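You operate a simulated robot arm through the tools that you are given. There is no shell and no other tool. Be economical: measure what you need, move in short steps, check, and stop when the job is done.

You are at the controls of a simulated two-armed robot. One attempt, no reset.

## Task
The strip display names an open terminal: switch off, tighten its screw, tug its wire, switch on.
Fine: read before switching off; the main switch of the small cabinet; it ends on, as it was found. Where these are worked on the way, their far stop is far enough and under half their travel is too little: main switch.

The check looks at the end state, three seconds after you hand in, the way a careful person would. Anything else that was tipped, shoved, dropped, spilled or broken makes it a failure.

## Robot
Two 7-joint arms with two-finger parallel grippers on one trunk, on a base that drives. Base frame: it is fixed to the floor where the robot stands at the start and does not move with it; the origin is under the middle of the robot, x ahead of it, y to its left, z up. Units: mm, rad, N and s.
The left shoulder is at the start at [50, 187, 1085], the right one opposite. With the tool pointing down near the work surface each hand reaches from about 100 to 660 mm from the robot's upright axis, wherever it stands, measured 20 degrees to its own side. Places, roughly: blue marker sleeve [500, -1250, 750]; board switch [600, -400, 1200]; green marker sleeve [500, -1500, 750]; lamp switch [400, 0, 1200]; main switch [400, 0, 1000]; meter switch [500, -200, 1200]; relay switch [500, -100, 1200]; yellow marker sleeve [250, -1500, 750]. Payload 3.43 kg a hand.
The TCP of each hand is the grasp point between the finger pads, 30 mm short of the fingertips. In the tool frame z runs along the fingers and y along their closing line. The gripper opens to 94 mm. The fingers are 28 mm wide and 10 mm thick; the gripper's body (50 by 96 mm) begins 55 mm behind the TCP.
Orientation is that of the tool frame in the base frame, as a unit quaternion [w, x, y, z]. With the fingers straight down and closing along the base's y, the tool's x points along the base's -x, its y along +y and its z along -z.

## Interface
- The arms move only by the tool jog_arm. It takes "left_motion", "right_motion" or both (then of equal length, played together; a hand with none holds still); each is a list of rows, each a list of 3 entries, a list of its own where there are three numbers: the turn, a rotation vector about the base's x, y, z in degrees, then the shift along the base's x, y, z in mm, then the finger opening in mm, from 0 to 94. In form: [[[wx, wy, wz], [x, y, z], grip], ...]. A call has 1 to 20 rows; each row shifts and turns the commanded pose from where the row before left it. A row lasts 0.2 s, in which the tool goes at most 50 mm and 0.15 rad; a call with a longer step from one row to the next is refused whole, and so is a gripper value outside its range. A pose out of reach is approached as far as the arm can. The call stops where the force on the tool passes 40 N (or 10 N more than at its start, if that is more) or the arm is blocked; 0.2 s more then pass. The fingers move at their own pace (about 153 mm/s each) and stop on an object; they squeeze with about 34 N. The grip force told is the motor's: it shows also when the fingers shut on nothing. Time passes only in rows, and 0.2 s behind the last, so rows that do not move let the fingers close. The reply holds the time, the measured pose of the TCP, the force on the tool along the base axes, the opening and the grip force, in the units named above and with some noise, with the torque about the TCP (base axes, N m) and any sound that the robot's microphone picked up, and new pictures: "views" is both (left out), scene, wrist or none (wrist: the cameras of the hands that moved).
- Cameras (640 x 400 px; columns grow to the right, rows downward): "scene" is now at [131.5, -8.8, 1258.5]; the picture's right is [-0.04, -1.00, 0.00], its down [-0.45, 0.02, -0.89] and it looks along [0.89, -0.03, -0.45] (base axes); focal length 214 px, centre (320, 200). "left" rides on the left gripper at [76, -14, -103] in its tool frame; the picture's right is [0.18, 0.98, 0.00], its down [-0.75, 0.14, -0.64] and it looks along [-0.63, 0.12, 0.77] (tool axes); focal length 243 px, centre (320, 200). "right" rides on the right gripper at [76, 14, -103] in its tool frame; the picture's right is [-0.18, 0.98, 0.00], its down [-0.75, -0.14, -0.64] and it looks along [-0.63, -0.12, 0.77] (tool axes); focal length 243 px, centre (320, 200). There is no depth. A picture from a camera that has moved, and an enlarged one, comes with that camera's place and axes in the base frame and with its lens. The place of the scene camera against the robot may be out by one fixed shift of up to 25 mm in any direction.
- raise_lower(by): slides the trunk up (or, below 0, down) by that many mm; the arms and the scene camera ride with it, the base frame stays. It gives what a move gives, with no picture.
- steer(legs): drives the robot by 1 to 6 legs, each [ahead, left, turn to the left] in mm, mm and rad, along the robot's own axes; the way and the turn of a leg run together, so that a leg with both is an arc; at most 1500 mm and 3.142 rad a leg. The arms and the cameras ride along, it lands a little off, and it stops where it bumps. It gives what a move gives, and a new picture of the scene camera.
- aim_head(pan, tilt): turns the head with the scene camera to pan (to the left, within 1.396 rad either way) and tilt (down, from -0.506 to 1.204), counted from straight ahead of the robot. It gives what a move gives, and a new picture of the scene camera.
- zoom(camera, box): a new picture of the part [left, top, right, bottom] of that camera's present view, enlarged. No time passes.
- hand_in(): hands the job in; it is judged then, once.

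Work in short steps. Places have to be worked out from the pictures, the camera data and where the tool is seen: move nearer, look again, correct. Check each grasp and each placing, and mend what went wrong. You have 120 turns and 260 pictures in all, those below and enlarged ones among them. Open the grippers and draw the arms clear of the work before you hand the job in, unless the task says otherwise; then end with one line.

The tools are called after "Emit:" by a JSON object that holds its "op" and its "data". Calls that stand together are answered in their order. jog_arm: Moves the arms, as the interface text tells. Its arguments: {"type":"object","properties":{"left_motion":{"type":"array","items":{"type":"array"}},"right_motion":{"type":"array","items":{"type":"array"}},"views":{"type":"string","enum":["both","scene","wrist","none"]}},"required":[]} The other tools are called the same way: raise_lower (by) slides the trunk up or down; steer (legs) drives the base; aim_head (pan, tilt) turns the head that bears the scene camera; zoom (camera, box) takes an enlarged picture of a part of a camera's view; hand_in () hands the job in.

At the start:

```text
time_s: 0.0
left_position: [323.9, 108.0, 1151.3]
left_orientation: [0.001, 0.001, 1.0, 0.001]
left_force: [-0.6, -0.2, -0.2]
left_torque: [-0.03, -0.01, 0.01]
left_grip_width: 93.8
left_finger_force: 0.1
right_position: [375.4, -149.9, 1208.9]
right_orientation: [0.001, 0.0, 1.0, 0.001]
right_force: [0.1, -0.1, -0.1]
right_torque: [-0.01, -0.01, 0.02]
right_grip_width: 93.7
right_finger_force: 0.1
trunk travel left (down, up): [-300.0, 132.0]
robot x, y, heading: [3.5, 3.3, 0.001]
head pan, tilt: [-0.038, 0.471]
```

scene: 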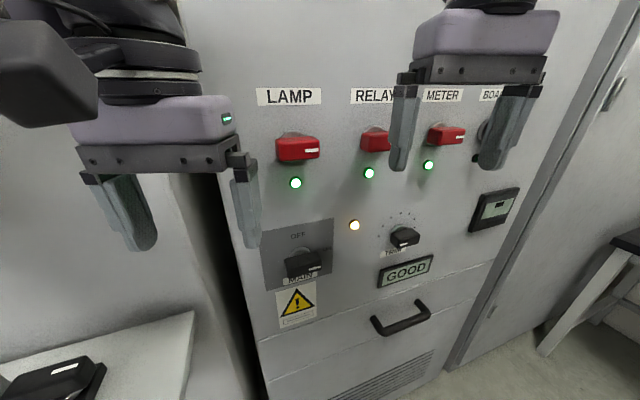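
right: 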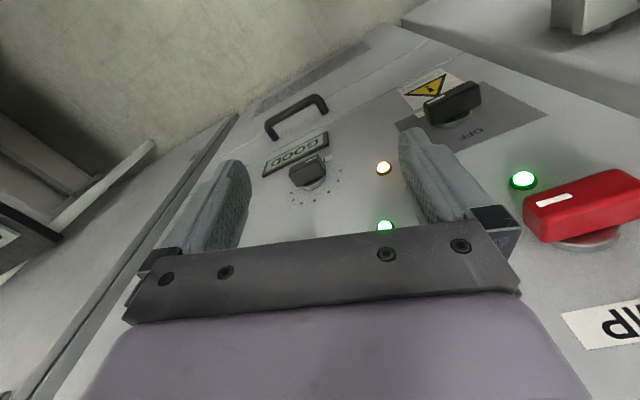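
left: 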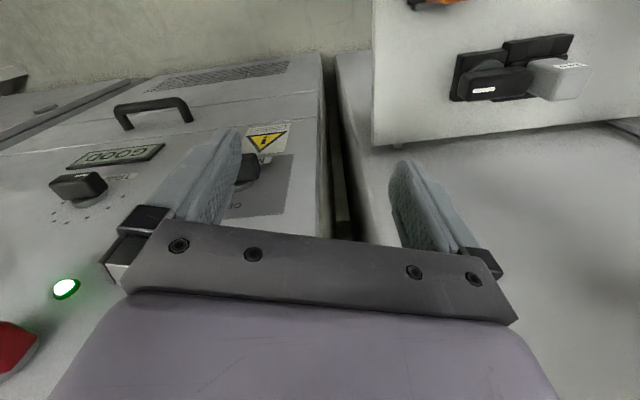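

The scene shows a tall cabinet ahead with LAMP/RELAY/METER/BOARD and a MAIN switch. I'll pan the head to find the small cabinet, the strip display and the terminals.

Emit:
{"op": "aim_head", "data": {"pan": 0.9, "tilt": 0.6}}

Emit:
{"op": "aim_head", "data": {"pan": -0.9, "tilt": 0.5}}

```text
time_s: 1.2
left_position: [325.0, 107.6, 1150.6]
left_orientation: [0.0, 0.0, 1.0, 0.0]
left_force: [-0.3, -0.1, 0.2]
left_torque: [-0.01, -0.01, 0.0]
left_grip_width: 93.9
left_finger_force: 0.0
right_position: [374.7, -149.1, 1209.1]
right_orientation: [-0.001, 0.0, 1.0, 0.001]
right_force: [0.0, -0.6, 0.1]
right_torque: [-0.02, 0.06, 0.03]
right_grip_width: 94.0
right_finger_force: 0.1
trunk travel left (down, up): [-300.0, 132.0]
robot x, y, heading: [0.6, 1.2, -0.003]
head pan, tilt: [0.901, 0.6]
camera scene: at [95.0, 63.9, 1246.9], right [0.78, -0.62, 0.0], down [-0.35, -0.44, -0.83], along [0.51, 0.65, -0.56], focal length 214 px, centre (320, 200)
```

scene: 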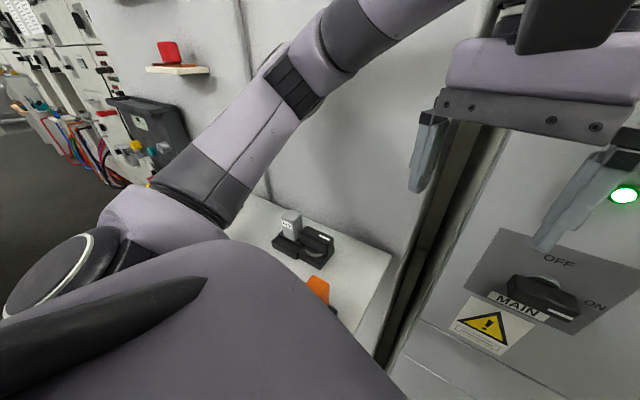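

```text
time_s: 3.0
left_position: [324.0, 109.0, 1150.1]
left_orientation: [0.0, 0.0, 1.0, 0.0]
left_force: [0.0, 0.1, 0.2]
left_torque: [-0.02, 0.02, -0.01]
left_grip_width: 94.0
left_finger_force: 0.1
right_position: [374.3, -149.0, 1207.9]
right_orientation: [0.001, 0.0, 1.0, 0.002]
right_force: [0.4, 0.6, 0.9]
right_torque: [0.02, -0.01, 0.0]
right_grip_width: 93.8
right_finger_force: 0.1
trunk travel left (down, up): [-300.0, 132.0]
robot x, y, heading: [-0.6, -2.8, -0.003]
head pan, tilt: [-0.901, 0.499]
camera scene: at [96.6, -76.6, 1256.0], right [-0.78, -0.62, 0.0], down [-0.3, 0.38, -0.88], along [0.55, -0.69, -0.48], focal length 214 px, centre (320, 200)
```

scene: 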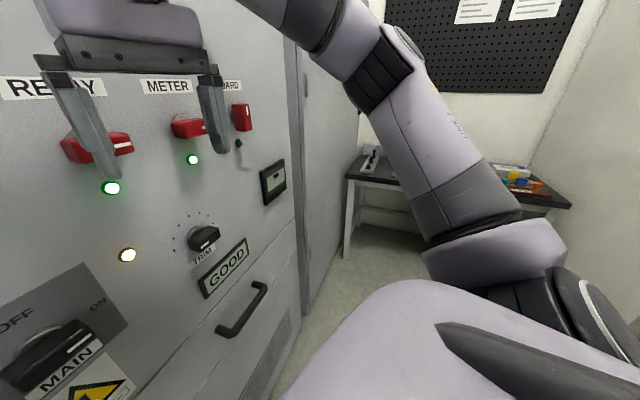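

The left rack has wires that could be the terminal strip. I look left with more detail.

Emit:
{"op": "aim_head", "data": {"pan": 1.35, "tilt": 0.3}}

Emit:
{"op": "zoom", "data": {"camera": "scene", "box": [160, 0, 480, 200]}}

Emit:
{"op": "zoom", "data": {"camera": "left", "box": [360, 0, 640, 175]}}

```text
time_s: 5.1
left_position: [323.8, 107.3, 1150.2]
left_orientation: [-0.001, 0.0, 1.0, 0.001]
left_force: [-0.3, 0.1, 0.1]
left_torque: [-0.02, -0.01, 0.0]
left_grip_width: 94.1
left_finger_force: 0.0
right_position: [374.2, -149.8, 1208.7]
right_orientation: [0.001, 0.0, 1.0, 0.001]
right_force: [-0.3, 0.6, 0.0]
right_torque: [-0.03, 0.0, -0.01]
right_grip_width: 93.7
right_finger_force: 0.1
trunk travel left (down, up): [-300.0, 132.0]
robot x, y, heading: [3.6, -2.5, -0.005]
head pan, tilt: [1.349, 0.3]
camera scene: at [60.6, 85.8, 1274.4], right [0.98, -0.22, 0.0], down [-0.07, -0.29, -0.96], along [0.21, 0.93, -0.3], focal length 214 px, centre (320, 200)
```

scene: 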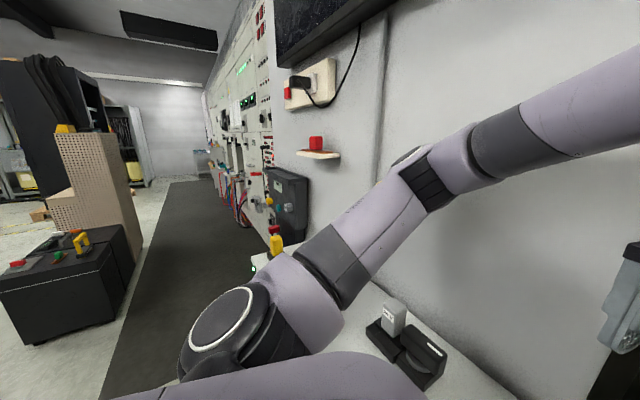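

```text
2.00 times, centred on (320, 100) of scene
camera zoom: at [60.6, 85.8, 1274.4], right [0.98, -0.22, 0.0], down [-0.07, -0.29, -0.96], along [0.21, 0.93, -0.3], focal length 429 px, centre (320, 400)
```

zoom: 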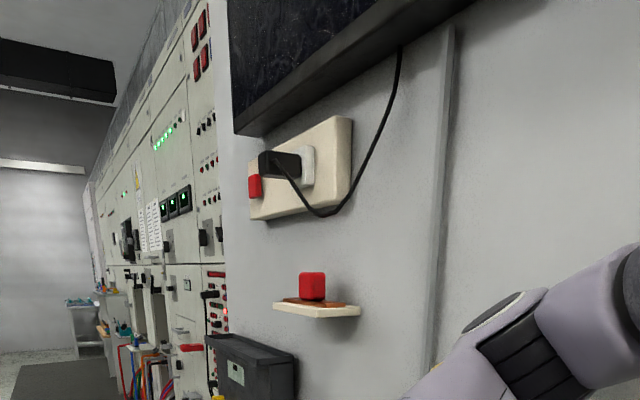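

```text
2.29 times, centred on (500, 88) of left
camera zoom: at [247.4, 94.7, 1253.5], right [-0.18, 0.98, 0.0], down [0.75, 0.14, 0.64], along [0.63, 0.12, -0.77], focal length 555 px, centre (-91, 457)
```

zoom: 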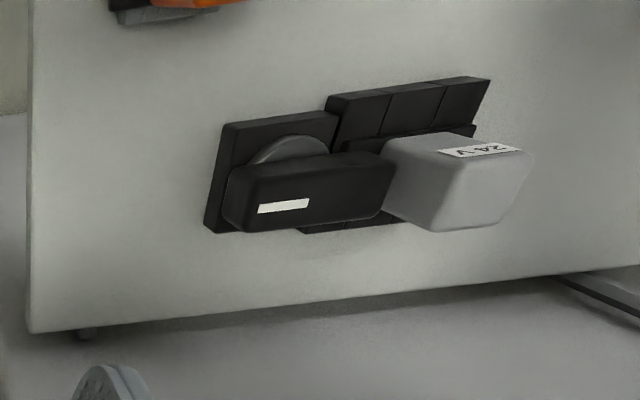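

I look at the right bench and zoom on the device near the board switch.

Emit:
{"op": "aim_head", "data": {"pan": -0.5, "tilt": 0.6}}

Emit:
{"op": "zoom", "data": {"camera": "scene", "box": [200, 100, 520, 300]}}

Emit:
{"op": "aim_head", "data": {"pan": -1.3, "tilt": 0.3}}

```text
time_s: 7.0
left_position: [323.9, 109.0, 1151.1]
left_orientation: [0.001, 0.0, 1.0, 0.001]
left_force: [-0.2, -0.3, 0.1]
left_torque: [-0.01, -0.02, 0.01]
left_grip_width: 94.3
left_finger_force: 0.0
right_position: [374.4, -149.3, 1209.0]
right_orientation: [0.0, -0.001, 1.0, 0.0]
right_force: [-1.0, 0.0, -0.3]
right_torque: [0.03, 0.02, 0.02]
right_grip_width: 94.0
right_finger_force: 0.0
trunk travel left (down, up): [-300.0, 132.0]
robot x, y, heading: [-0.5, -0.2, 0.0]
head pan, tilt: [-0.499, 0.6]
camera scene: at [117.6, -47.6, 1246.9], right [-0.48, -0.88, 0.0], down [-0.5, 0.27, -0.83], along [0.72, -0.39, -0.56], focal length 214 px, centre (320, 200)
```

scene: 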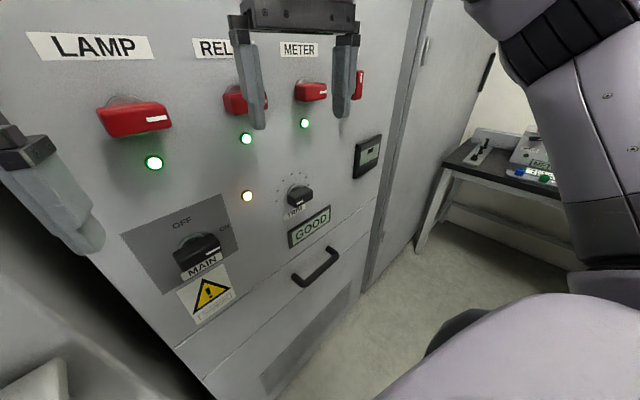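

```text
2.00 times, centred on (360, 200) of scene
camera zoom: at [117.6, -47.6, 1246.9], right [-0.48, -0.88, 0.0], down [-0.5, 0.27, -0.83], along [0.72, -0.39, -0.56], focal length 429 px, centre (240, 200)
```

zoom: 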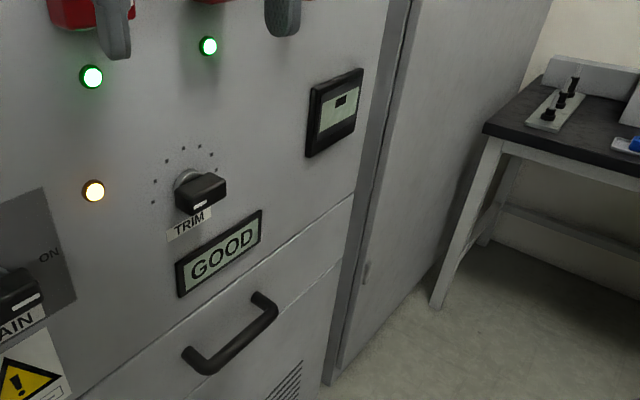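

```text
time_s: 8.1
left_position: [324.3, 108.3, 1151.7]
left_orientation: [0.0, -0.001, 1.0, 0.0]
left_force: [0.4, 0.5, -0.3]
left_torque: [-0.01, 0.0, 0.0]
left_grip_width: 93.8
left_finger_force: 0.1
right_position: [375.3, -150.0, 1207.5]
right_orientation: [0.0, 0.0, 1.0, 0.001]
right_force: [-0.5, -0.1, 0.0]
right_torque: [0.01, 0.01, 0.0]
right_grip_width: 94.0
right_finger_force: 0.0
trunk travel left (down, up): [-300.0, 132.0]
robot x, y, heading: [2.9, 0.2, -0.0]
head pan, tilt: [-1.3, 0.3]
camera scene: at [65.0, -95.3, 1274.4], right [-0.96, -0.27, 0.0], down [-0.08, 0.29, -0.96], along [0.26, -0.92, -0.3], focal length 214 px, centre (320, 200)
```

scene: 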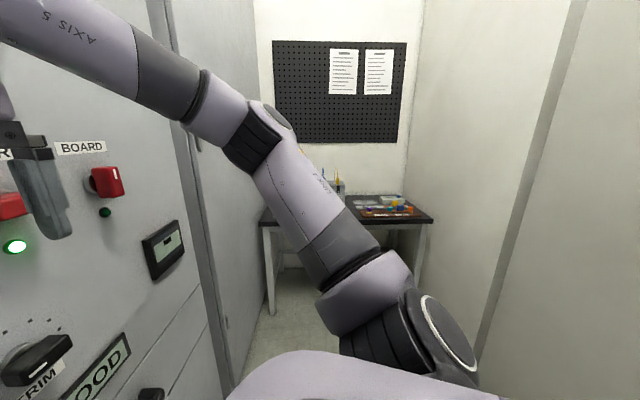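

The bench at the right holds instruments and marker sleeves; zoom there and on the posters.

Emit:
{"op": "zoom", "data": {"camera": "scene", "box": [250, 150, 450, 275]}}

Emit:
{"op": "zoom", "data": {"camera": "scene", "box": [320, 40, 400, 100]}}

```text
3.20 times, centred on (350, 212) of scene
camera zoom: at [65.0, -95.3, 1274.4], right [-0.96, -0.27, 0.0], down [-0.08, 0.29, -0.96], along [0.26, -0.92, -0.3], focal length 686 px, centre (224, 160)
```

zoom: 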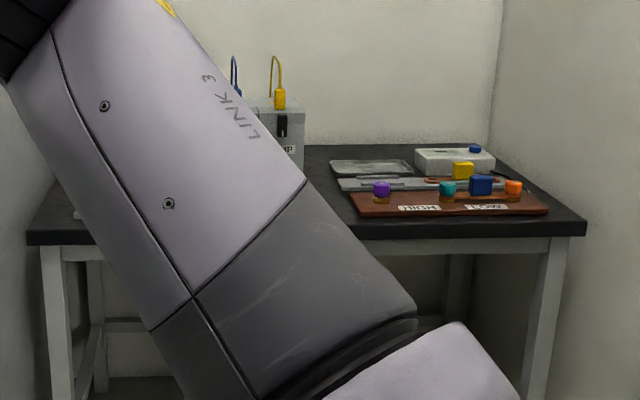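

```text
6.67 times, centred on (360, 70) of scene
camera zoom: at [65.0, -95.3, 1274.4], right [-0.96, -0.27, 0.0], down [-0.08, 0.29, -0.96], along [0.26, -0.92, -0.3], focal length 1430 px, centre (53, 1067)
```

zoom: 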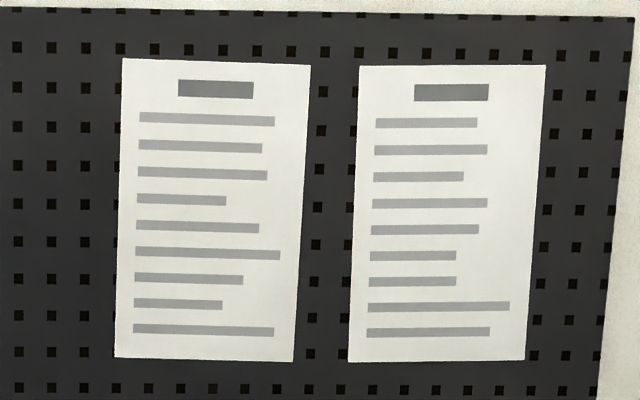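

I check the floor space on the right before driving that way.

Emit:
{"op": "aim_head", "data": {"pan": -1.39, "tilt": 0.8}}

Emit:
{"op": "aim_head", "data": {"pan": 1.39, "tilt": 0.8}}

```text
time_s: 9.0
left_position: [324.2, 107.7, 1150.7]
left_orientation: [0.0, 0.0, 1.0, 0.0]
left_force: [1.6, 1.1, -0.3]
left_torque: [0.04, -0.02, 0.01]
left_grip_width: 94.1
left_finger_force: 0.0
right_position: [374.4, -149.9, 1208.9]
right_orientation: [0.001, 0.0, 1.0, 0.001]
right_force: [0.1, 0.2, -0.1]
right_torque: [-0.03, 0.06, -0.01]
right_grip_width: 94.0
right_finger_force: 0.0
trunk travel left (down, up): [-300.0, 132.0]
robot x, y, heading: [-1.7, -1.7, 0.0]
head pan, tilt: [-1.389, 0.799]
camera scene: at [54.6, -84.7, 1230.1], right [-0.98, -0.18, 0.0], down [-0.13, 0.7, -0.7], along [0.13, -0.69, -0.72], focal length 214 px, centre (320, 200)
```

scene: 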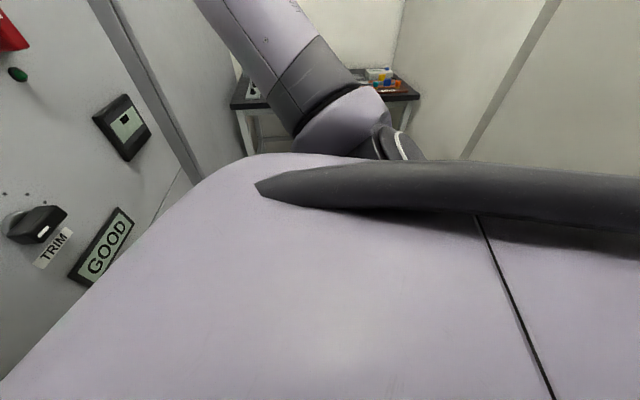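

```text
time_s: 11.5
left_position: [323.6, 107.8, 1149.4]
left_orientation: [0.0, 0.001, 1.0, 0.0]
left_force: [0.3, -1.0, 0.0]
left_torque: [-0.02, -0.02, 0.02]
left_grip_width: 93.9
left_finger_force: 0.1
right_position: [374.3, -150.5, 1209.4]
right_orientation: [0.0, 0.0, 1.0, 0.001]
right_force: [-0.7, -0.1, 0.4]
right_torque: [-0.01, 0.03, 0.02]
right_grip_width: 93.8
right_finger_force: 0.1
trunk travel left (down, up): [-300.0, 132.0]
robot x, y, heading: [-0.1, 1.6, 0.003]
head pan, tilt: [1.389, 0.799]
camera scene: at [54.6, 74.0, 1230.1], right [0.98, -0.18, 0.0], down [-0.13, -0.71, -0.7], along [0.13, 0.69, -0.72], focal length 214 px, centre (320, 200)
```

scene: 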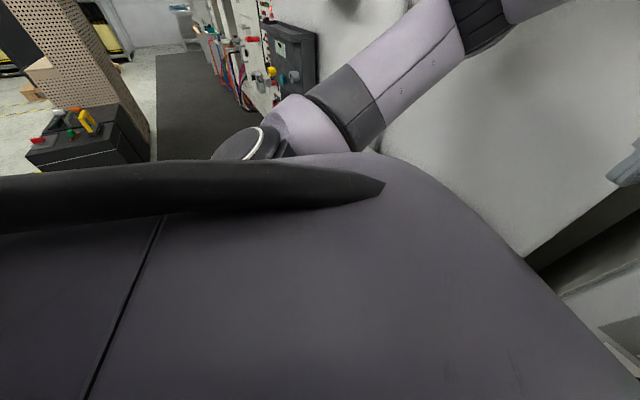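

I move the left hand left to look at the white table with its wrist camera, then look with the scene camera.

Emit:
{"op": "jog_arm", "data": {"left_motion": [[[0, 0, 0], [-30, 40, 10], 94], [[0, 0, 0], [-20, 45, 0], 94], [[0, 0, 0], [-10, 48, 0], 94], [[0, 0, 0], [0, 48, 0], 94], [[0, 0, 0], [0, 48, 0], 94], [[0, 0, 0], [0, 48, 0], 94]], "views": "both"}}

Emit:
{"op": "aim_head", "data": {"pan": 0.7, "tilt": 0.6}}

```text
refused: row 1 steps farther than a row can; nothing moved
```

```text
time_s: 12.5
left_position: [323.8, 107.7, 1150.9]
left_orientation: [0.0, 0.0, 1.0, 0.0]
left_force: [-0.1, 0.8, 0.5]
left_torque: [-0.03, 0.0, -0.02]
left_grip_width: 94.2
left_finger_force: 0.0
right_position: [376.0, -150.3, 1208.7]
right_orientation: [0.001, 0.0, 1.0, 0.002]
right_force: [0.4, 0.1, -0.1]
right_torque: [0.01, -0.02, -0.04]
right_grip_width: 93.9
right_finger_force: 0.1
trunk travel left (down, up): [-300.0, 132.0]
robot x, y, heading: [-0.6, -3.8, -0.001]
head pan, tilt: [0.7, 0.6]
camera scene: at [107.6, 51.7, 1246.9], right [0.64, -0.76, 0.0], down [-0.43, -0.36, -0.82], along [0.63, 0.53, -0.57], focal length 214 px, centre (320, 200)
```

scene: 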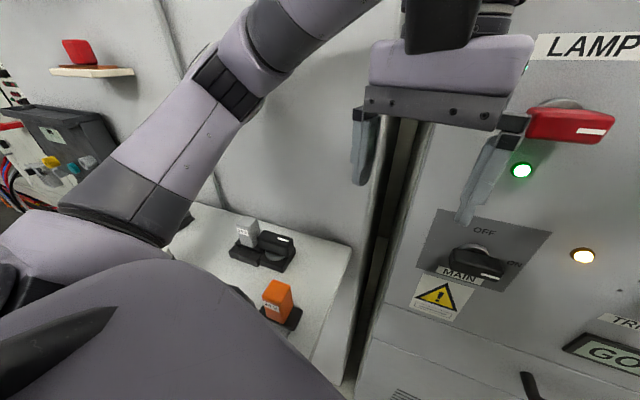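

Retry with smaller steps.

Emit:
{"op": "jog_arm", "data": {"left_motion": [[[0, 0, 0], [-25, 35, 0], 94], [[0, 0, 0], [-20, 40, 0], 94], [[0, 0, 0], [-10, 45, 0], 94], [[0, 0, 0], [0, 48, 0], 94], [[0, 0, 0], [0, 48, 0], 94], [[0, 0, 0], [0, 48, 0], 94], [[0, 0, 0], [0, 48, 0], 94]], "views": "both"}}

```text
time_s: 14.1
left_position: [303.4, 394.9, 1134.8]
left_orientation: [0.0, 0.0, 1.0, 0.0]
left_force: [-0.3, 0.5, -0.5]
left_torque: [-0.02, 0.01, 0.01]
left_grip_width: 93.9
left_finger_force: 0.1
left hand out of reach, approached as far as the arm can: row 6, 7
right_position: [375.2, -148.7, 1208.8]
right_orientation: [0.001, 0.0, 1.0, 0.001]
right_force: [0.3, -0.1, 0.7]
right_torque: [0.01, 0.0, -0.02]
right_grip_width: 94.0
right_finger_force: 0.0
trunk travel left (down, up): [-300.0, 132.0]
robot x, y, heading: [0.6, -3.3, -0.002]
head pan, tilt: [0.7, 0.6]
camera scene: at [107.6, 52.1, 1246.9], right [0.64, -0.76, 0.0], down [-0.43, -0.36, -0.82], along [0.63, 0.53, -0.57], focal length 214 px, centre (320, 200)
camera left: at [226.8, 381.2, 1238.0], right [-0.18, 0.98, 0.0], down [0.75, 0.14, 0.64], along [0.63, 0.12, -0.77], focal length 243 px, centre (320, 200)
```

scene: 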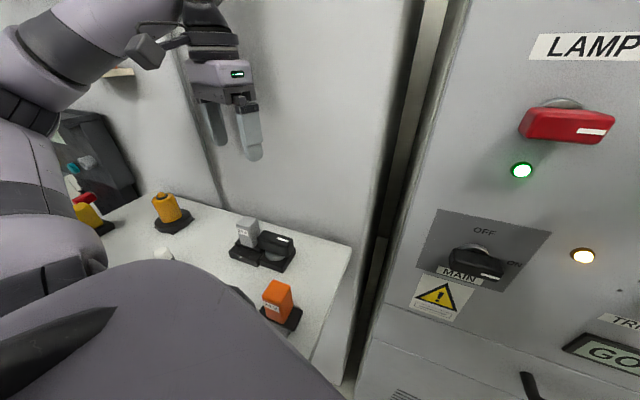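
left: 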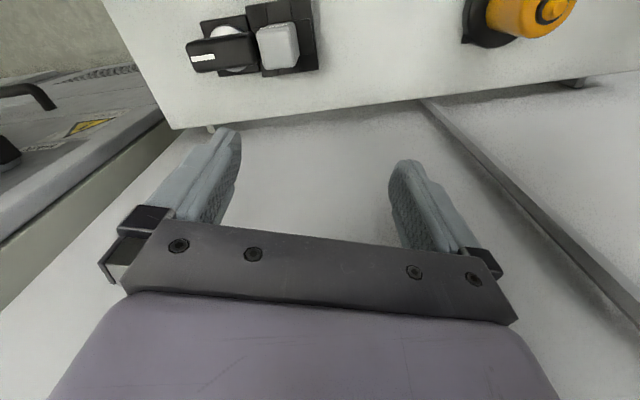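

The bench at the right (skewed about -70°) is where the small box with the blue and yellow wires stands. I bring the left hand back, then back off, turn right and drive toward it.

Emit:
{"op": "jog_arm", "data": {"left_motion": [[[0, 0, 0], [0, -48, 0], 94], [[0, 0, 0], [-10, -48, 0], 94], [[0, 0, 0], [-10, -48, 0], 94], [[0, 0, 0], [0, -48, 0], 94], [[0, 0, 0], [0, -20, 0], 94]], "views": "none"}}

Emit:
{"op": "aim_head", "data": {"pan": 0, "tilt": 0.6}}

Emit:
{"op": "steer", "data": {"legs": [[-130, 0, 0], [0, 0, -1.23], [600, 0, 0]]}}

```text
time_s: 15.3
left_position: [285.6, 178.8, 1133.8]
left_orientation: [0.0, 0.0, 1.0, -0.001]
left_force: [-0.9, 0.2, -0.2]
left_torque: [-0.02, 0.0, 0.04]
left_grip_width: 94.0
left_finger_force: 0.1
right_position: [374.7, -149.9, 1209.8]
right_orientation: [0.0, 0.0, 1.0, 0.002]
right_force: [0.5, 0.4, 0.2]
right_torque: [-0.02, 0.02, -0.02]
right_grip_width: 94.0
right_finger_force: 0.1
trunk travel left (down, up): [-300.0, 132.0]
robot x, y, heading: [-0.3, -0.1, 0.004]
head pan, tilt: [0.7, 0.6]
```

```text
time_s: 16.4
left_position: [286.5, 180.8, 1133.9]
left_orientation: [0.001, 0.0, 1.0, -0.001]
left_force: [-0.6, 0.9, 0.7]
left_torque: [-0.03, 0.0, -0.01]
left_grip_width: 94.1
left_finger_force: 0.1
right_position: [374.1, -149.3, 1209.7]
right_orientation: [0.001, 0.0, 1.0, 0.001]
right_force: [-0.2, 0.1, 0.0]
right_torque: [0.02, -0.02, -0.02]
right_grip_width: 93.9
right_finger_force: 0.0
trunk travel left (down, up): [-300.0, 132.0]
robot x, y, heading: [0.8, -1.1, 0.003]
head pan, tilt: [0.0, 0.6]
camera scene: at [128.4, -5.2, 1246.9], right [0.0, -1.0, 0.0], down [-0.56, 0.0, -0.83], along [0.83, 0.0, -0.56], focal length 214 px, centre (320, 200)
```

scene: 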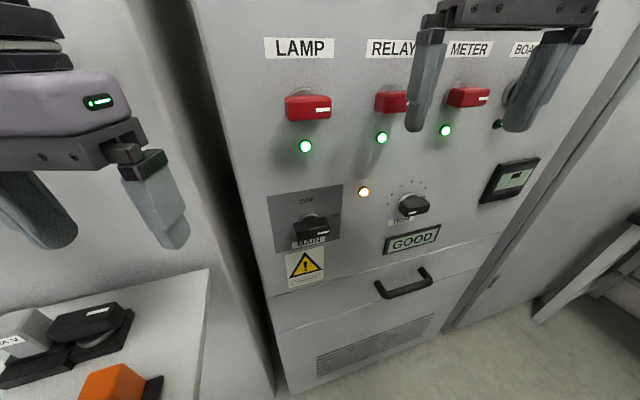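

```text
time_s: 20.1
left_position: [174.0, -131.9, 1146.6]
left_orientation: [0.014, 0.471, 0.882, -0.025]
left_force: [0.0, 0.8, 0.4]
left_torque: [0.0, -0.03, 0.01]
left_grip_width: 94.0
left_finger_force: 0.0
right_position: [-68.3, -383.1, 1213.3]
right_orientation: [0.006, 0.489, 0.872, -0.002]
right_force: [0.1, 0.7, -0.1]
right_torque: [-0.03, 0.01, -0.02]
right_grip_width: 93.8
right_finger_force: 0.0
trunk travel left (down, up): [-300.0, 132.0]
robot x, y, heading: [-131.6, 5.4, -1.024]
head pan, tilt: [0.0, 0.6]
stopped in leg 2: the robot was blocked; the commanded pose is now the measured one
camera scene: at [-79.5, -115.7, 1248.4], right [-0.85, -0.52, 0.0], down [-0.29, 0.47, -0.83], along [0.43, -0.71, -0.56], focal length 214 px, centre (320, 200)
```

scene: 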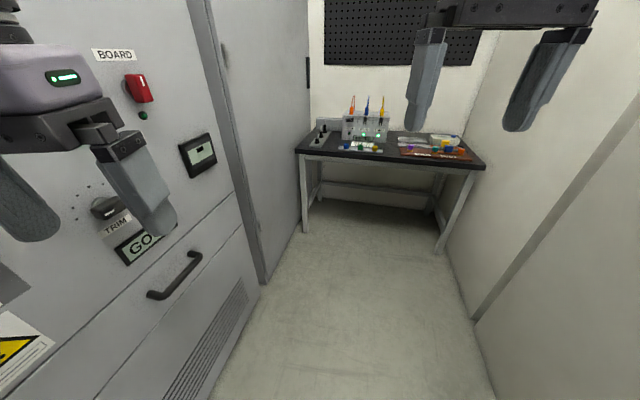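

The turn was blocked, likely the left elbow against the cabinet. I slide straight away from it to the right and look.

Emit:
{"op": "steer", "data": {"legs": [[0, -130, 0]]}}

Emit:
{"op": "aim_head", "data": {"pan": 0.9, "tilt": 0.5}}

```text
time_s: 21.4
left_position: [63.2, -212.9, 1143.2]
left_orientation: [0.007, 0.478, 0.878, -0.018]
left_force: [0.2, 0.2, 0.0]
left_torque: [0.03, 0.02, 0.01]
left_grip_width: 94.0
left_finger_force: 0.1
right_position: [-180.4, -462.2, 1209.6]
right_orientation: [0.001, 0.492, 0.871, 0.0]
right_force: [-0.1, 0.3, -0.2]
right_torque: [0.0, -0.05, -0.02]
right_grip_width: 93.9
right_finger_force: 0.0
trunk travel left (down, up): [-300.0, 132.0]
robot x, y, heading: [-245.6, -64.2, -1.03]
head pan, tilt: [0.0, 0.6]
camera scene: at [-189.1, -196.0, 1246.9], right [-0.86, -0.52, 0.0], down [-0.29, 0.48, -0.83], along [0.43, -0.71, -0.56], focal length 214 px, centre (320, 200)
```

scene: 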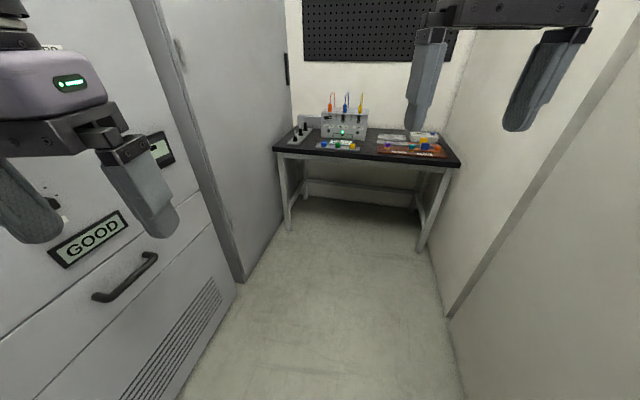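

```text
time_s: 22.6
left_position: [63.8, -213.1, 1142.3]
left_orientation: [0.007, 0.477, 0.878, -0.017]
left_force: [-0.5, 0.5, 0.8]
left_torque: [0.01, -0.01, -0.02]
left_grip_width: 94.1
left_finger_force: 0.1
right_position: [-179.6, -462.1, 1209.4]
right_orientation: [0.002, 0.492, 0.871, 0.0]
right_force: [0.1, -0.1, -0.5]
right_torque: [-0.01, 0.0, -0.02]
right_grip_width: 94.0
right_finger_force: 0.1
trunk travel left (down, up): [-300.0, 132.0]
robot x, y, heading: [-244.8, -65.6, -1.03]
head pan, tilt: [0.901, 0.499]
camera scene: at [-143.8, -131.8, 1256.0], right [-0.13, -0.99, 0.0], down [-0.47, 0.06, -0.88], along [0.87, -0.11, -0.48], focal length 214 px, centre (320, 200)
```

scene: 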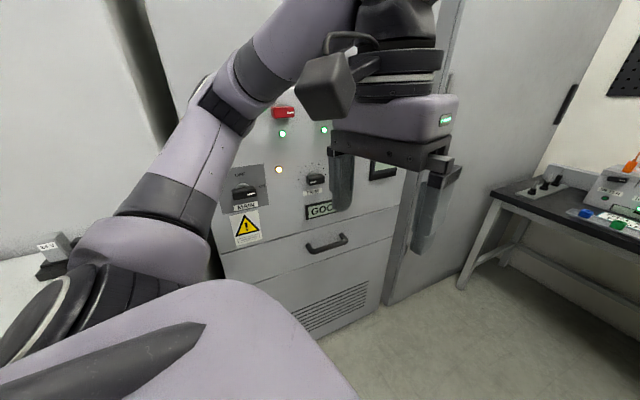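

The lights are still on. I now turn to face the bench squarely (heading about -1.2) and drive ahead.

Emit:
{"op": "steer", "data": {"legs": [[0, 0, -0.175], [700, 0, 0]]}}

Emit:
{"op": "aim_head", "data": {"pan": 0.1, "tilt": 0.55}}

```text
time_s: 27.1
left_position: [282.2, -911.7, 1143.1]
left_orientation: [0.004, 0.552, 0.833, -0.018]
left_force: [0.3, -0.9, -0.3]
left_torque: [0.0, -0.01, 0.04]
left_grip_width: 94.0
left_finger_force: 0.0
right_position: [-3.1, -1114.5, 1209.7]
right_orientation: [0.0, 0.567, 0.824, 0.0]
right_force: [-0.7, -0.8, -0.5]
right_torque: [0.03, 0.0, -0.02]
right_grip_width: 94.2
right_finger_force: 0.1
trunk travel left (down, up): [-300.0, 132.0]
robot x, y, heading: [-0.3, -708.8, -1.204]
head pan, tilt: [0.901, 0.499]
camera scene: at [91.8, -798.3, 1256.0], right [-0.3, -0.95, 0.0], down [-0.46, 0.14, -0.88], along [0.84, -0.26, -0.48], focal length 214 px, centre (320, 200)
```

scene: 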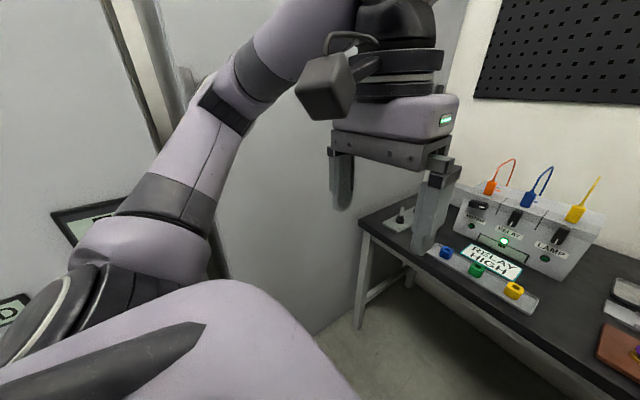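

```text
time_s: 28.3
left_position: [281.4, -910.9, 1142.0]
left_orientation: [0.005, 0.553, 0.833, -0.017]
left_force: [0.2, 0.4, 0.5]
left_torque: [0.02, 0.01, -0.02]
left_grip_width: 94.4
left_finger_force: 0.1
right_position: [-3.3, -1113.5, 1210.4]
right_orientation: [0.003, 0.567, 0.824, 0.0]
right_force: [0.4, -0.3, -0.1]
right_torque: [-0.02, 0.04, -0.03]
right_grip_width: 94.1
right_finger_force: 0.1
trunk travel left (down, up): [-300.0, 132.0]
robot x, y, heading: [0.5, -709.2, -1.208]
head pan, tilt: [0.099, 0.55]
camera scene: at [45.2, -851.0, 1251.5], right [-0.89, -0.45, 0.0], down [-0.23, 0.47, -0.85], along [0.38, -0.76, -0.52], focal length 214 px, centre (320, 200)
```

scene: 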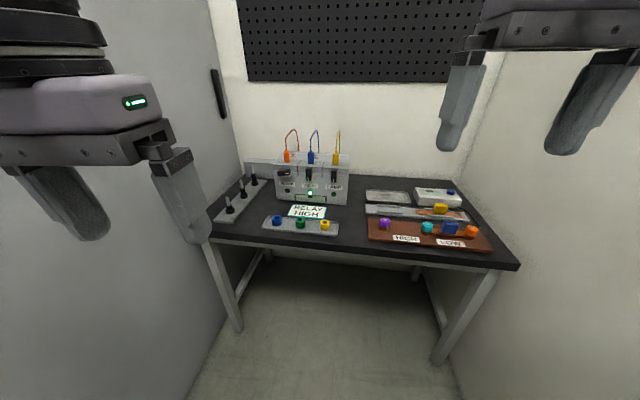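

Emit:
{"op": "zoom", "data": {"camera": "scene", "box": [230, 120, 390, 240]}}

Emit:
{"op": "zoom", "data": {"camera": "scene", "box": [355, 170, 515, 270]}}

```text
3.33 times, centred on (310, 180) of scene
camera zoom: at [45.2, -851.0, 1251.5], right [-0.89, -0.45, 0.0], down [-0.23, 0.47, -0.85], along [0.38, -0.76, -0.52], focal length 715 px, centre (353, 267)
```

zoom: 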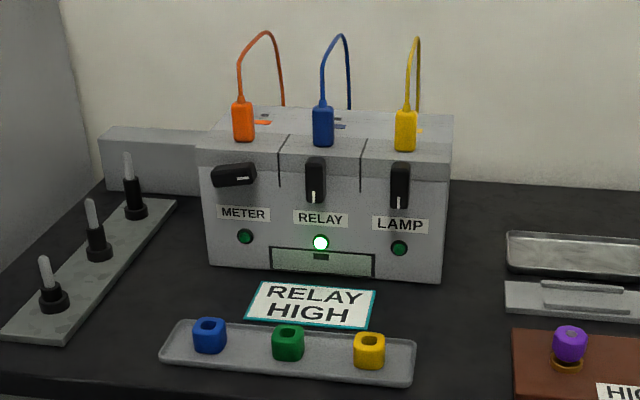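

```text
4.00 times, centred on (435, 220) of scene
camera zoom: at [45.2, -851.0, 1251.5], right [-0.89, -0.45, 0.0], down [-0.23, 0.47, -0.85], along [0.38, -0.76, -0.52], focal length 858 px, centre (-140, 120)
```

zoom: 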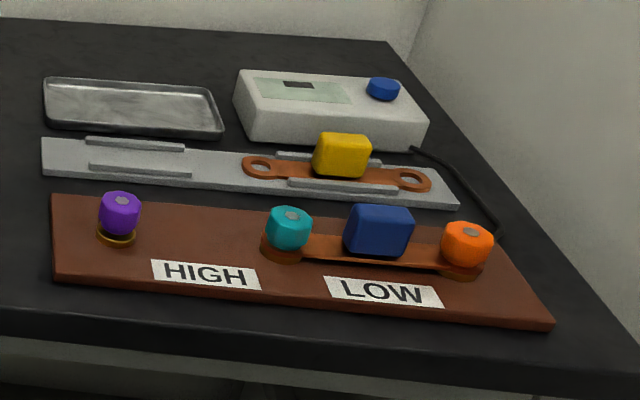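

This bench has the METER/RELAY/LAMP box, not obviously a terminal strip. I look closer at the three posts and the grey block at the left of it.

Emit:
{"op": "zoom", "data": {"camera": "scene", "box": [200, 145, 296, 235]}}

Emit:
{"op": "zoom", "data": {"camera": "left", "box": [0, 0, 640, 400]}}

```text
4.44 times, centred on (248, 190) of scene
camera zoom: at [45.2, -851.0, 1251.5], right [-0.89, -0.45, 0.0], down [-0.23, 0.47, -0.85], along [0.38, -0.76, -0.52], focal length 953 px, centre (640, 244)
```

zoom: 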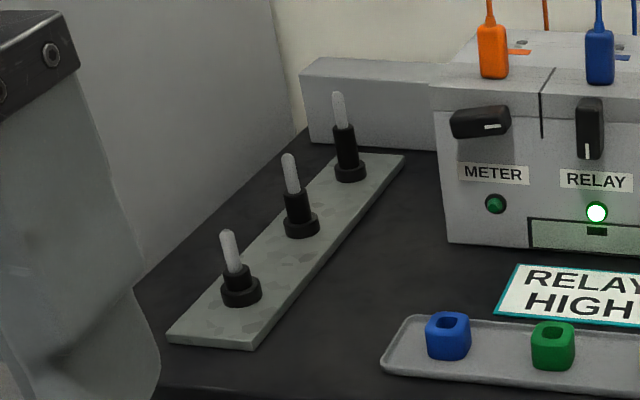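

```text
1.00 times, centred on (320, 200) of left
camera zoom: at [239.2, -842.7, 1243.8], right [0.83, 0.55, -0.03], down [0.43, -0.62, 0.66], along [0.34, -0.56, -0.75], focal length 243 px, centre (320, 200)
```

zoom: 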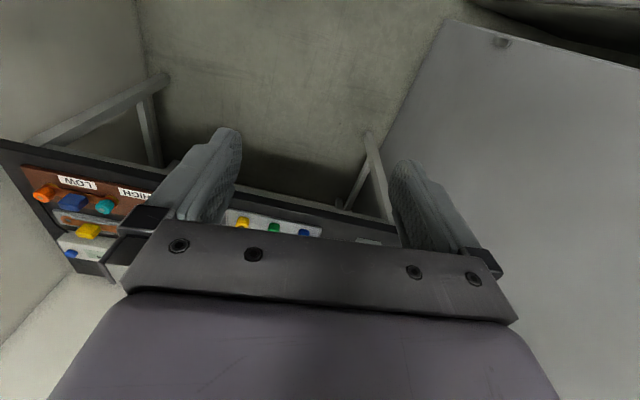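

The box's three bays (METER, RELAY, LAMP), each with a wire and a knob, may be the terminal strip; its small LCD needs a closer look.

Emit:
{"op": "zoom", "data": {"camera": "scene", "box": [270, 160, 350, 210]}}

Emit:
{"op": "aim_head", "data": {"pan": 1.39, "tilt": 0.3}}

```text
8.00 times, centred on (310, 185) of scene
camera zoom: at [45.2, -851.0, 1251.5], right [-0.89, -0.45, 0.0], down [-0.23, 0.47, -0.85], along [0.38, -0.76, -0.52], focal length 1716 px, centre (400, 320)
```

zoom: 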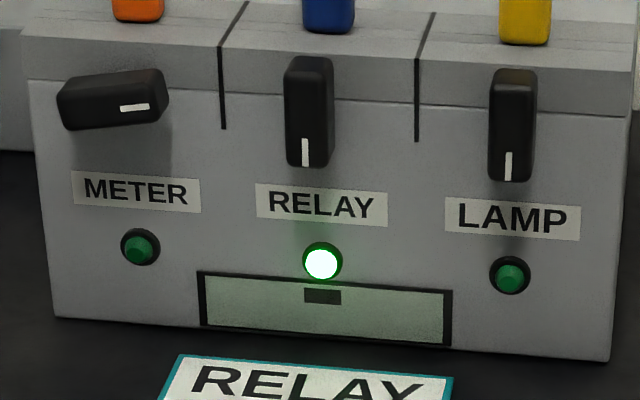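

```text
time_s: 29.7
left_position: [280.8, -911.7, 1142.5]
left_orientation: [0.005, 0.553, 0.833, -0.018]
left_force: [0.2, 0.7, -1.0]
left_torque: [0.05, 0.02, 0.01]
left_grip_width: 94.0
left_finger_force: 0.2
right_position: [-4.3, -1113.5, 1208.7]
right_orientation: [0.001, 0.566, 0.825, -0.001]
right_force: [0.2, 1.0, -0.6]
right_torque: [0.0, 0.0, 0.02]
right_grip_width: 93.8
right_finger_force: 0.1
trunk travel left (down, up): [-300.0, 132.0]
robot x, y, heading: [0.9, -711.4, -1.211]
head pan, tilt: [1.389, 0.3]
camera scene: at [96.7, -753.8, 1274.4], right [0.18, -0.98, 0.0], down [-0.29, -0.05, -0.96], along [0.94, 0.17, -0.3], focal length 214 px, centre (320, 200)
```

scene: 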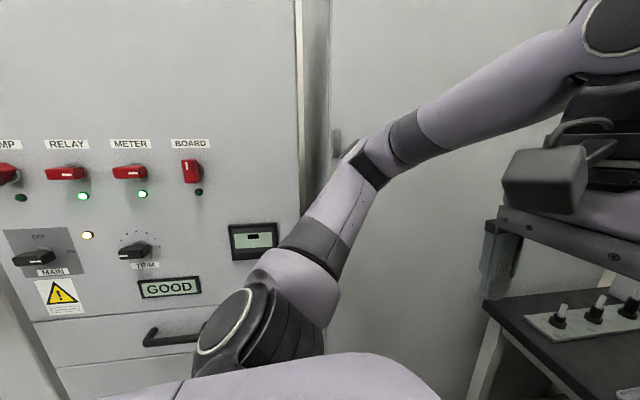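

The LAMP indicator looks dark now; zoom in on the panel.

Emit:
{"op": "zoom", "data": {"camera": "scene", "box": [0, 120, 220, 320]}}

Emit:
{"op": "aim_head", "data": {"pan": 1.39, "tilt": 0.1}}

```text
2.00 times, centred on (110, 220) of scene
camera zoom: at [96.7, -753.8, 1274.4], right [0.18, -0.98, 0.0], down [-0.29, -0.05, -0.96], along [0.94, 0.17, -0.3], focal length 429 px, centre (740, 160)
```

zoom: 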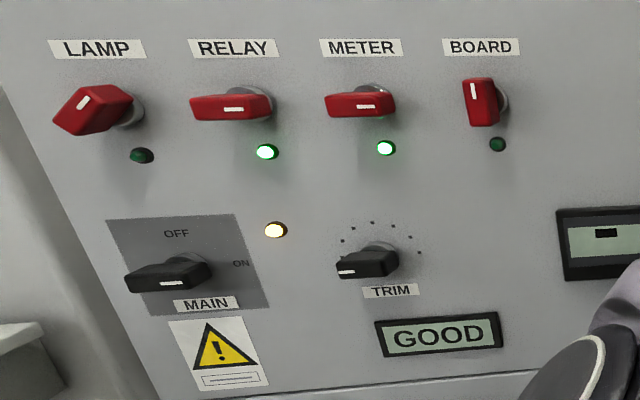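

```text
time_s: 30.5
left_position: [281.2, -911.3, 1141.9]
left_orientation: [0.004, 0.553, 0.833, -0.018]
left_force: [0.4, 0.1, -0.5]
left_torque: [-0.01, -0.02, 0.0]
left_grip_width: 93.9
left_finger_force: 0.2
right_position: [-3.0, -1113.3, 1209.4]
right_orientation: [0.002, 0.566, 0.824, 0.0]
right_force: [-0.1, 0.4, -0.3]
right_torque: [0.0, -0.02, 0.0]
right_grip_width: 94.0
right_finger_force: 0.1
trunk travel left (down, up): [-300.0, 132.0]
robot x, y, heading: [3.3, -712.0, -1.205]
head pan, tilt: [1.389, 0.099]
camera scene: at [95.4, -754.0, 1293.0], right [0.18, -0.98, 0.0], down [-0.1, -0.02, -0.99], along [0.98, 0.18, -0.1], focal length 214 px, centre (320, 200)
```

scene: 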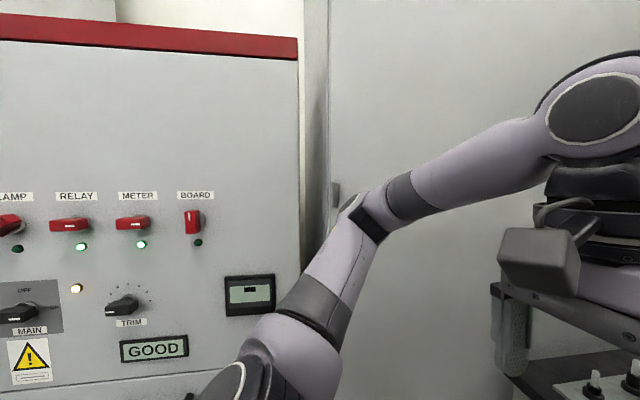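

My elbow evidently turned the LAMP switch off its horizontal "on" position when I was blocked; I will have to set it back. First I read the displays: zoom hard on the box's LCD and the cabinet's small screen.

Emit:
{"op": "aim_head", "data": {"pan": 0.1, "tilt": 0.55}}

Emit:
{"op": "zoom", "data": {"camera": "scene", "box": [290, 185, 330, 210]}}

Emit:
{"op": "aim_head", "data": {"pan": 1.39, "tilt": 0.3}}

Emit:
{"op": "zoom", "data": {"camera": "scene", "box": [220, 210, 300, 270]}}

```text
time_s: 31.9
left_position: [281.3, -910.7, 1142.9]
left_orientation: [0.005, 0.553, 0.833, -0.018]
left_force: [-0.3, 0.4, -1.0]
left_torque: [-0.01, 0.0, -0.03]
left_grip_width: 94.0
left_finger_force: 0.1
right_position: [-4.0, -1113.9, 1209.0]
right_orientation: [0.001, 0.567, 0.824, -0.001]
right_force: [-0.7, -0.5, -0.2]
right_torque: [0.03, 0.02, 0.01]
right_grip_width: 94.1
right_finger_force: 0.1
trunk travel left (down, up): [-300.0, 132.0]
robot x, y, heading: [2.6, -711.2, -1.205]
head pan, tilt: [0.099, 0.55]
camera scene: at [45.2, -851.0, 1251.5], right [-0.89, -0.45, 0.0], down [-0.23, 0.47, -0.85], along [0.38, -0.76, -0.52], focal length 214 px, centre (320, 200)
```

scene: 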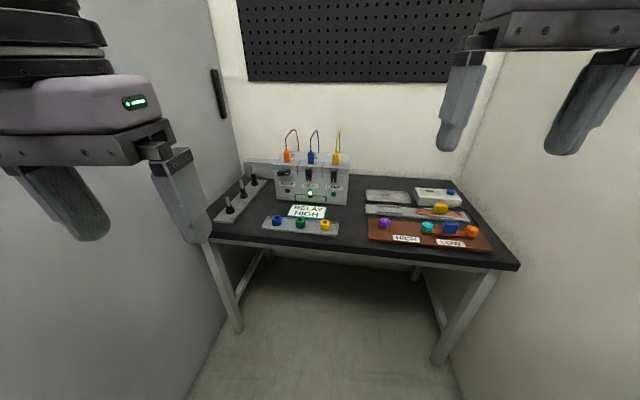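

```text
16.00 times, centred on (310, 198) of scene
camera zoom: at [45.2, -851.0, 1251.5], right [-0.89, -0.45, 0.0], down [-0.23, 0.47, -0.85], along [0.38, -0.76, -0.52], focal length 3432 px, centre (480, 240)
```

zoom: 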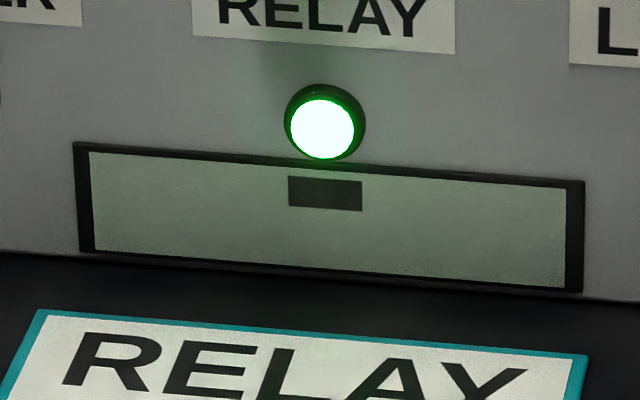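

```text
time_s: 33.4
left_position: [280.9, -911.2, 1144.1]
left_orientation: [0.005, 0.553, 0.833, -0.018]
left_force: [-0.3, -0.2, -0.1]
left_torque: [0.0, -0.01, 0.05]
left_grip_width: 94.2
left_finger_force: 0.0
right_position: [-3.1, -1113.1, 1209.4]
right_orientation: [0.002, 0.567, 0.824, 0.0]
right_force: [0.0, -0.3, 0.6]
right_torque: [0.02, 0.0, -0.01]
right_grip_width: 94.2
right_finger_force: 0.0
trunk travel left (down, up): [-300.0, 132.0]
robot x, y, heading: [5.0, -711.9, -1.207]
head pan, tilt: [1.389, 0.3]
camera scene: at [96.7, -753.8, 1274.4], right [0.18, -0.98, 0.0], down [-0.29, -0.05, -0.96], along [0.94, 0.17, -0.3], focal length 214 px, centre (320, 200)
```

scene: 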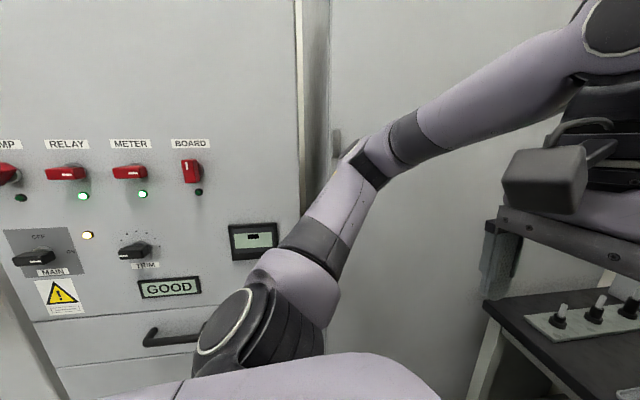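

```text
6.67 times, centred on (260, 240) of scene
camera zoom: at [96.7, -753.8, 1274.4], right [0.18, -0.98, 0.0], down [-0.29, -0.05, -0.96], along [0.94, 0.17, -0.3], focal length 1430 px, centre (720, -67)
```

zoom: 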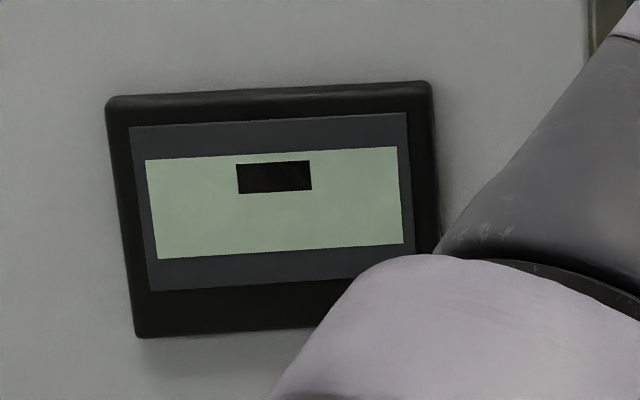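

The LCDs show just an idle mark. I go back, staying clear of the cabinet, to look at the left side of the room before deciding.

Emit:
{"op": "steer", "data": {"legs": [[-700, 0, 0], [0, 0, 1.2]]}}

Emit:
{"op": "aim_head", "data": {"pan": 0.7, "tilt": 0.4}}

Emit:
{"op": "aim_head", "data": {"pan": 1.3, "tilt": 0.3}}

```text
time_s: 40.2
left_position: [45.7, 129.9, 1143.5]
left_orientation: [0.014, -0.008, 1.0, -0.013]
left_force: [-0.2, 1.2, -0.2]
left_torque: [0.01, 0.0, 0.03]
left_grip_width: 94.0
left_finger_force: 0.0
right_position: [128.1, -208.5, 1208.5]
right_orientation: [0.001, 0.009, 1.0, 0.001]
right_force: [0.1, -0.4, 0.1]
right_torque: [0.0, -0.02, 0.01]
right_grip_width: 94.1
right_finger_force: 0.0
trunk travel left (down, up): [-300.0, 132.0]
robot x, y, heading: [-241.1, -53.7, -0.015]
head pan, tilt: [1.389, 0.3]
camera scene: at [-185.2, 32.0, 1274.4], right [0.98, -0.2, 0.0], down [-0.06, -0.29, -0.96], along [0.19, 0.94, -0.3], focal length 214 px, centre (320, 200)
```

scene: 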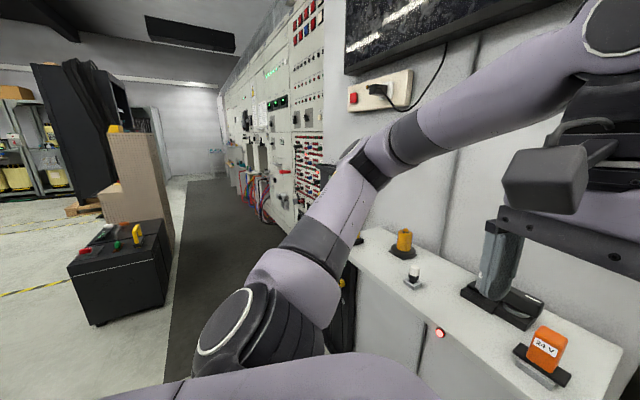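

```text
time_s: 41.3
left_position: [46.9, 128.0, 1143.7]
left_orientation: [0.015, -0.008, 1.0, -0.012]
left_force: [0.2, -1.0, -0.2]
left_torque: [0.0, -0.06, 0.01]
left_grip_width: 94.0
left_finger_force: 0.0
right_position: [128.3, -208.1, 1209.3]
right_orientation: [0.002, 0.009, 1.0, 0.001]
right_force: [-0.2, -0.2, 0.0]
right_torque: [-0.01, 0.0, -0.03]
right_grip_width: 94.0
right_finger_force: 0.0
trunk travel left (down, up): [-300.0, 132.0]
robot x, y, heading: [-242.3, -54.7, -0.02]
head pan, tilt: [0.7, 0.4]
camera scene: at [-131.9, -1.2, 1265.2], right [0.63, -0.78, 0.0], down [-0.3, -0.25, -0.92], along [0.72, 0.58, -0.39], focal length 214 px, centre (320, 200)
```

scene: 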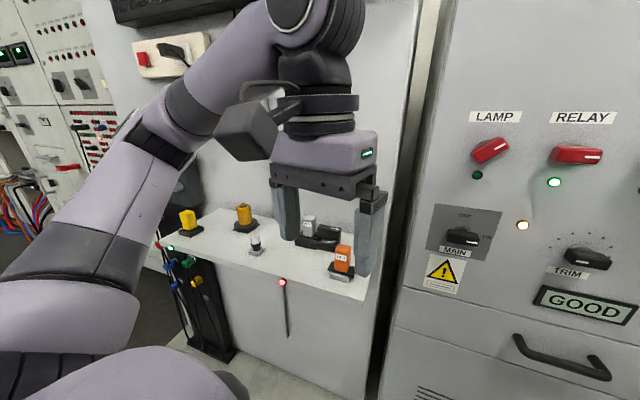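

```text
time_s: 42.3
left_position: [47.4, 130.3, 1142.0]
left_orientation: [0.014, -0.008, 1.0, -0.012]
left_force: [-0.2, -0.3, -0.5]
left_torque: [0.01, 0.01, -0.04]
left_grip_width: 93.9
left_finger_force: 0.0
right_position: [128.0, -209.9, 1209.3]
right_orientation: [0.002, 0.01, 1.0, 0.0]
right_force: [-0.2, -0.1, -0.3]
right_torque: [-0.01, 0.01, -0.03]
right_grip_width: 93.8
right_finger_force: 0.0
trunk travel left (down, up): [-300.0, 132.0]
robot x, y, heading: [-242.8, -49.3, -0.018]
head pan, tilt: [1.3, 0.3]
camera scene: at [-177.0, 29.9, 1274.4], right [0.96, -0.29, 0.0], down [-0.08, -0.28, -0.96], along [0.27, 0.92, -0.3], focal length 214 px, centre (320, 200)
```

scene: 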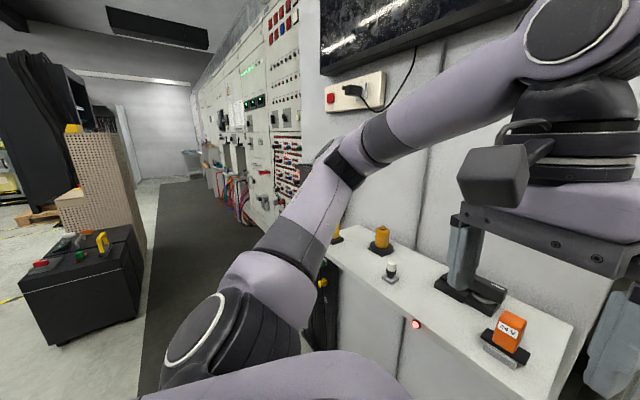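

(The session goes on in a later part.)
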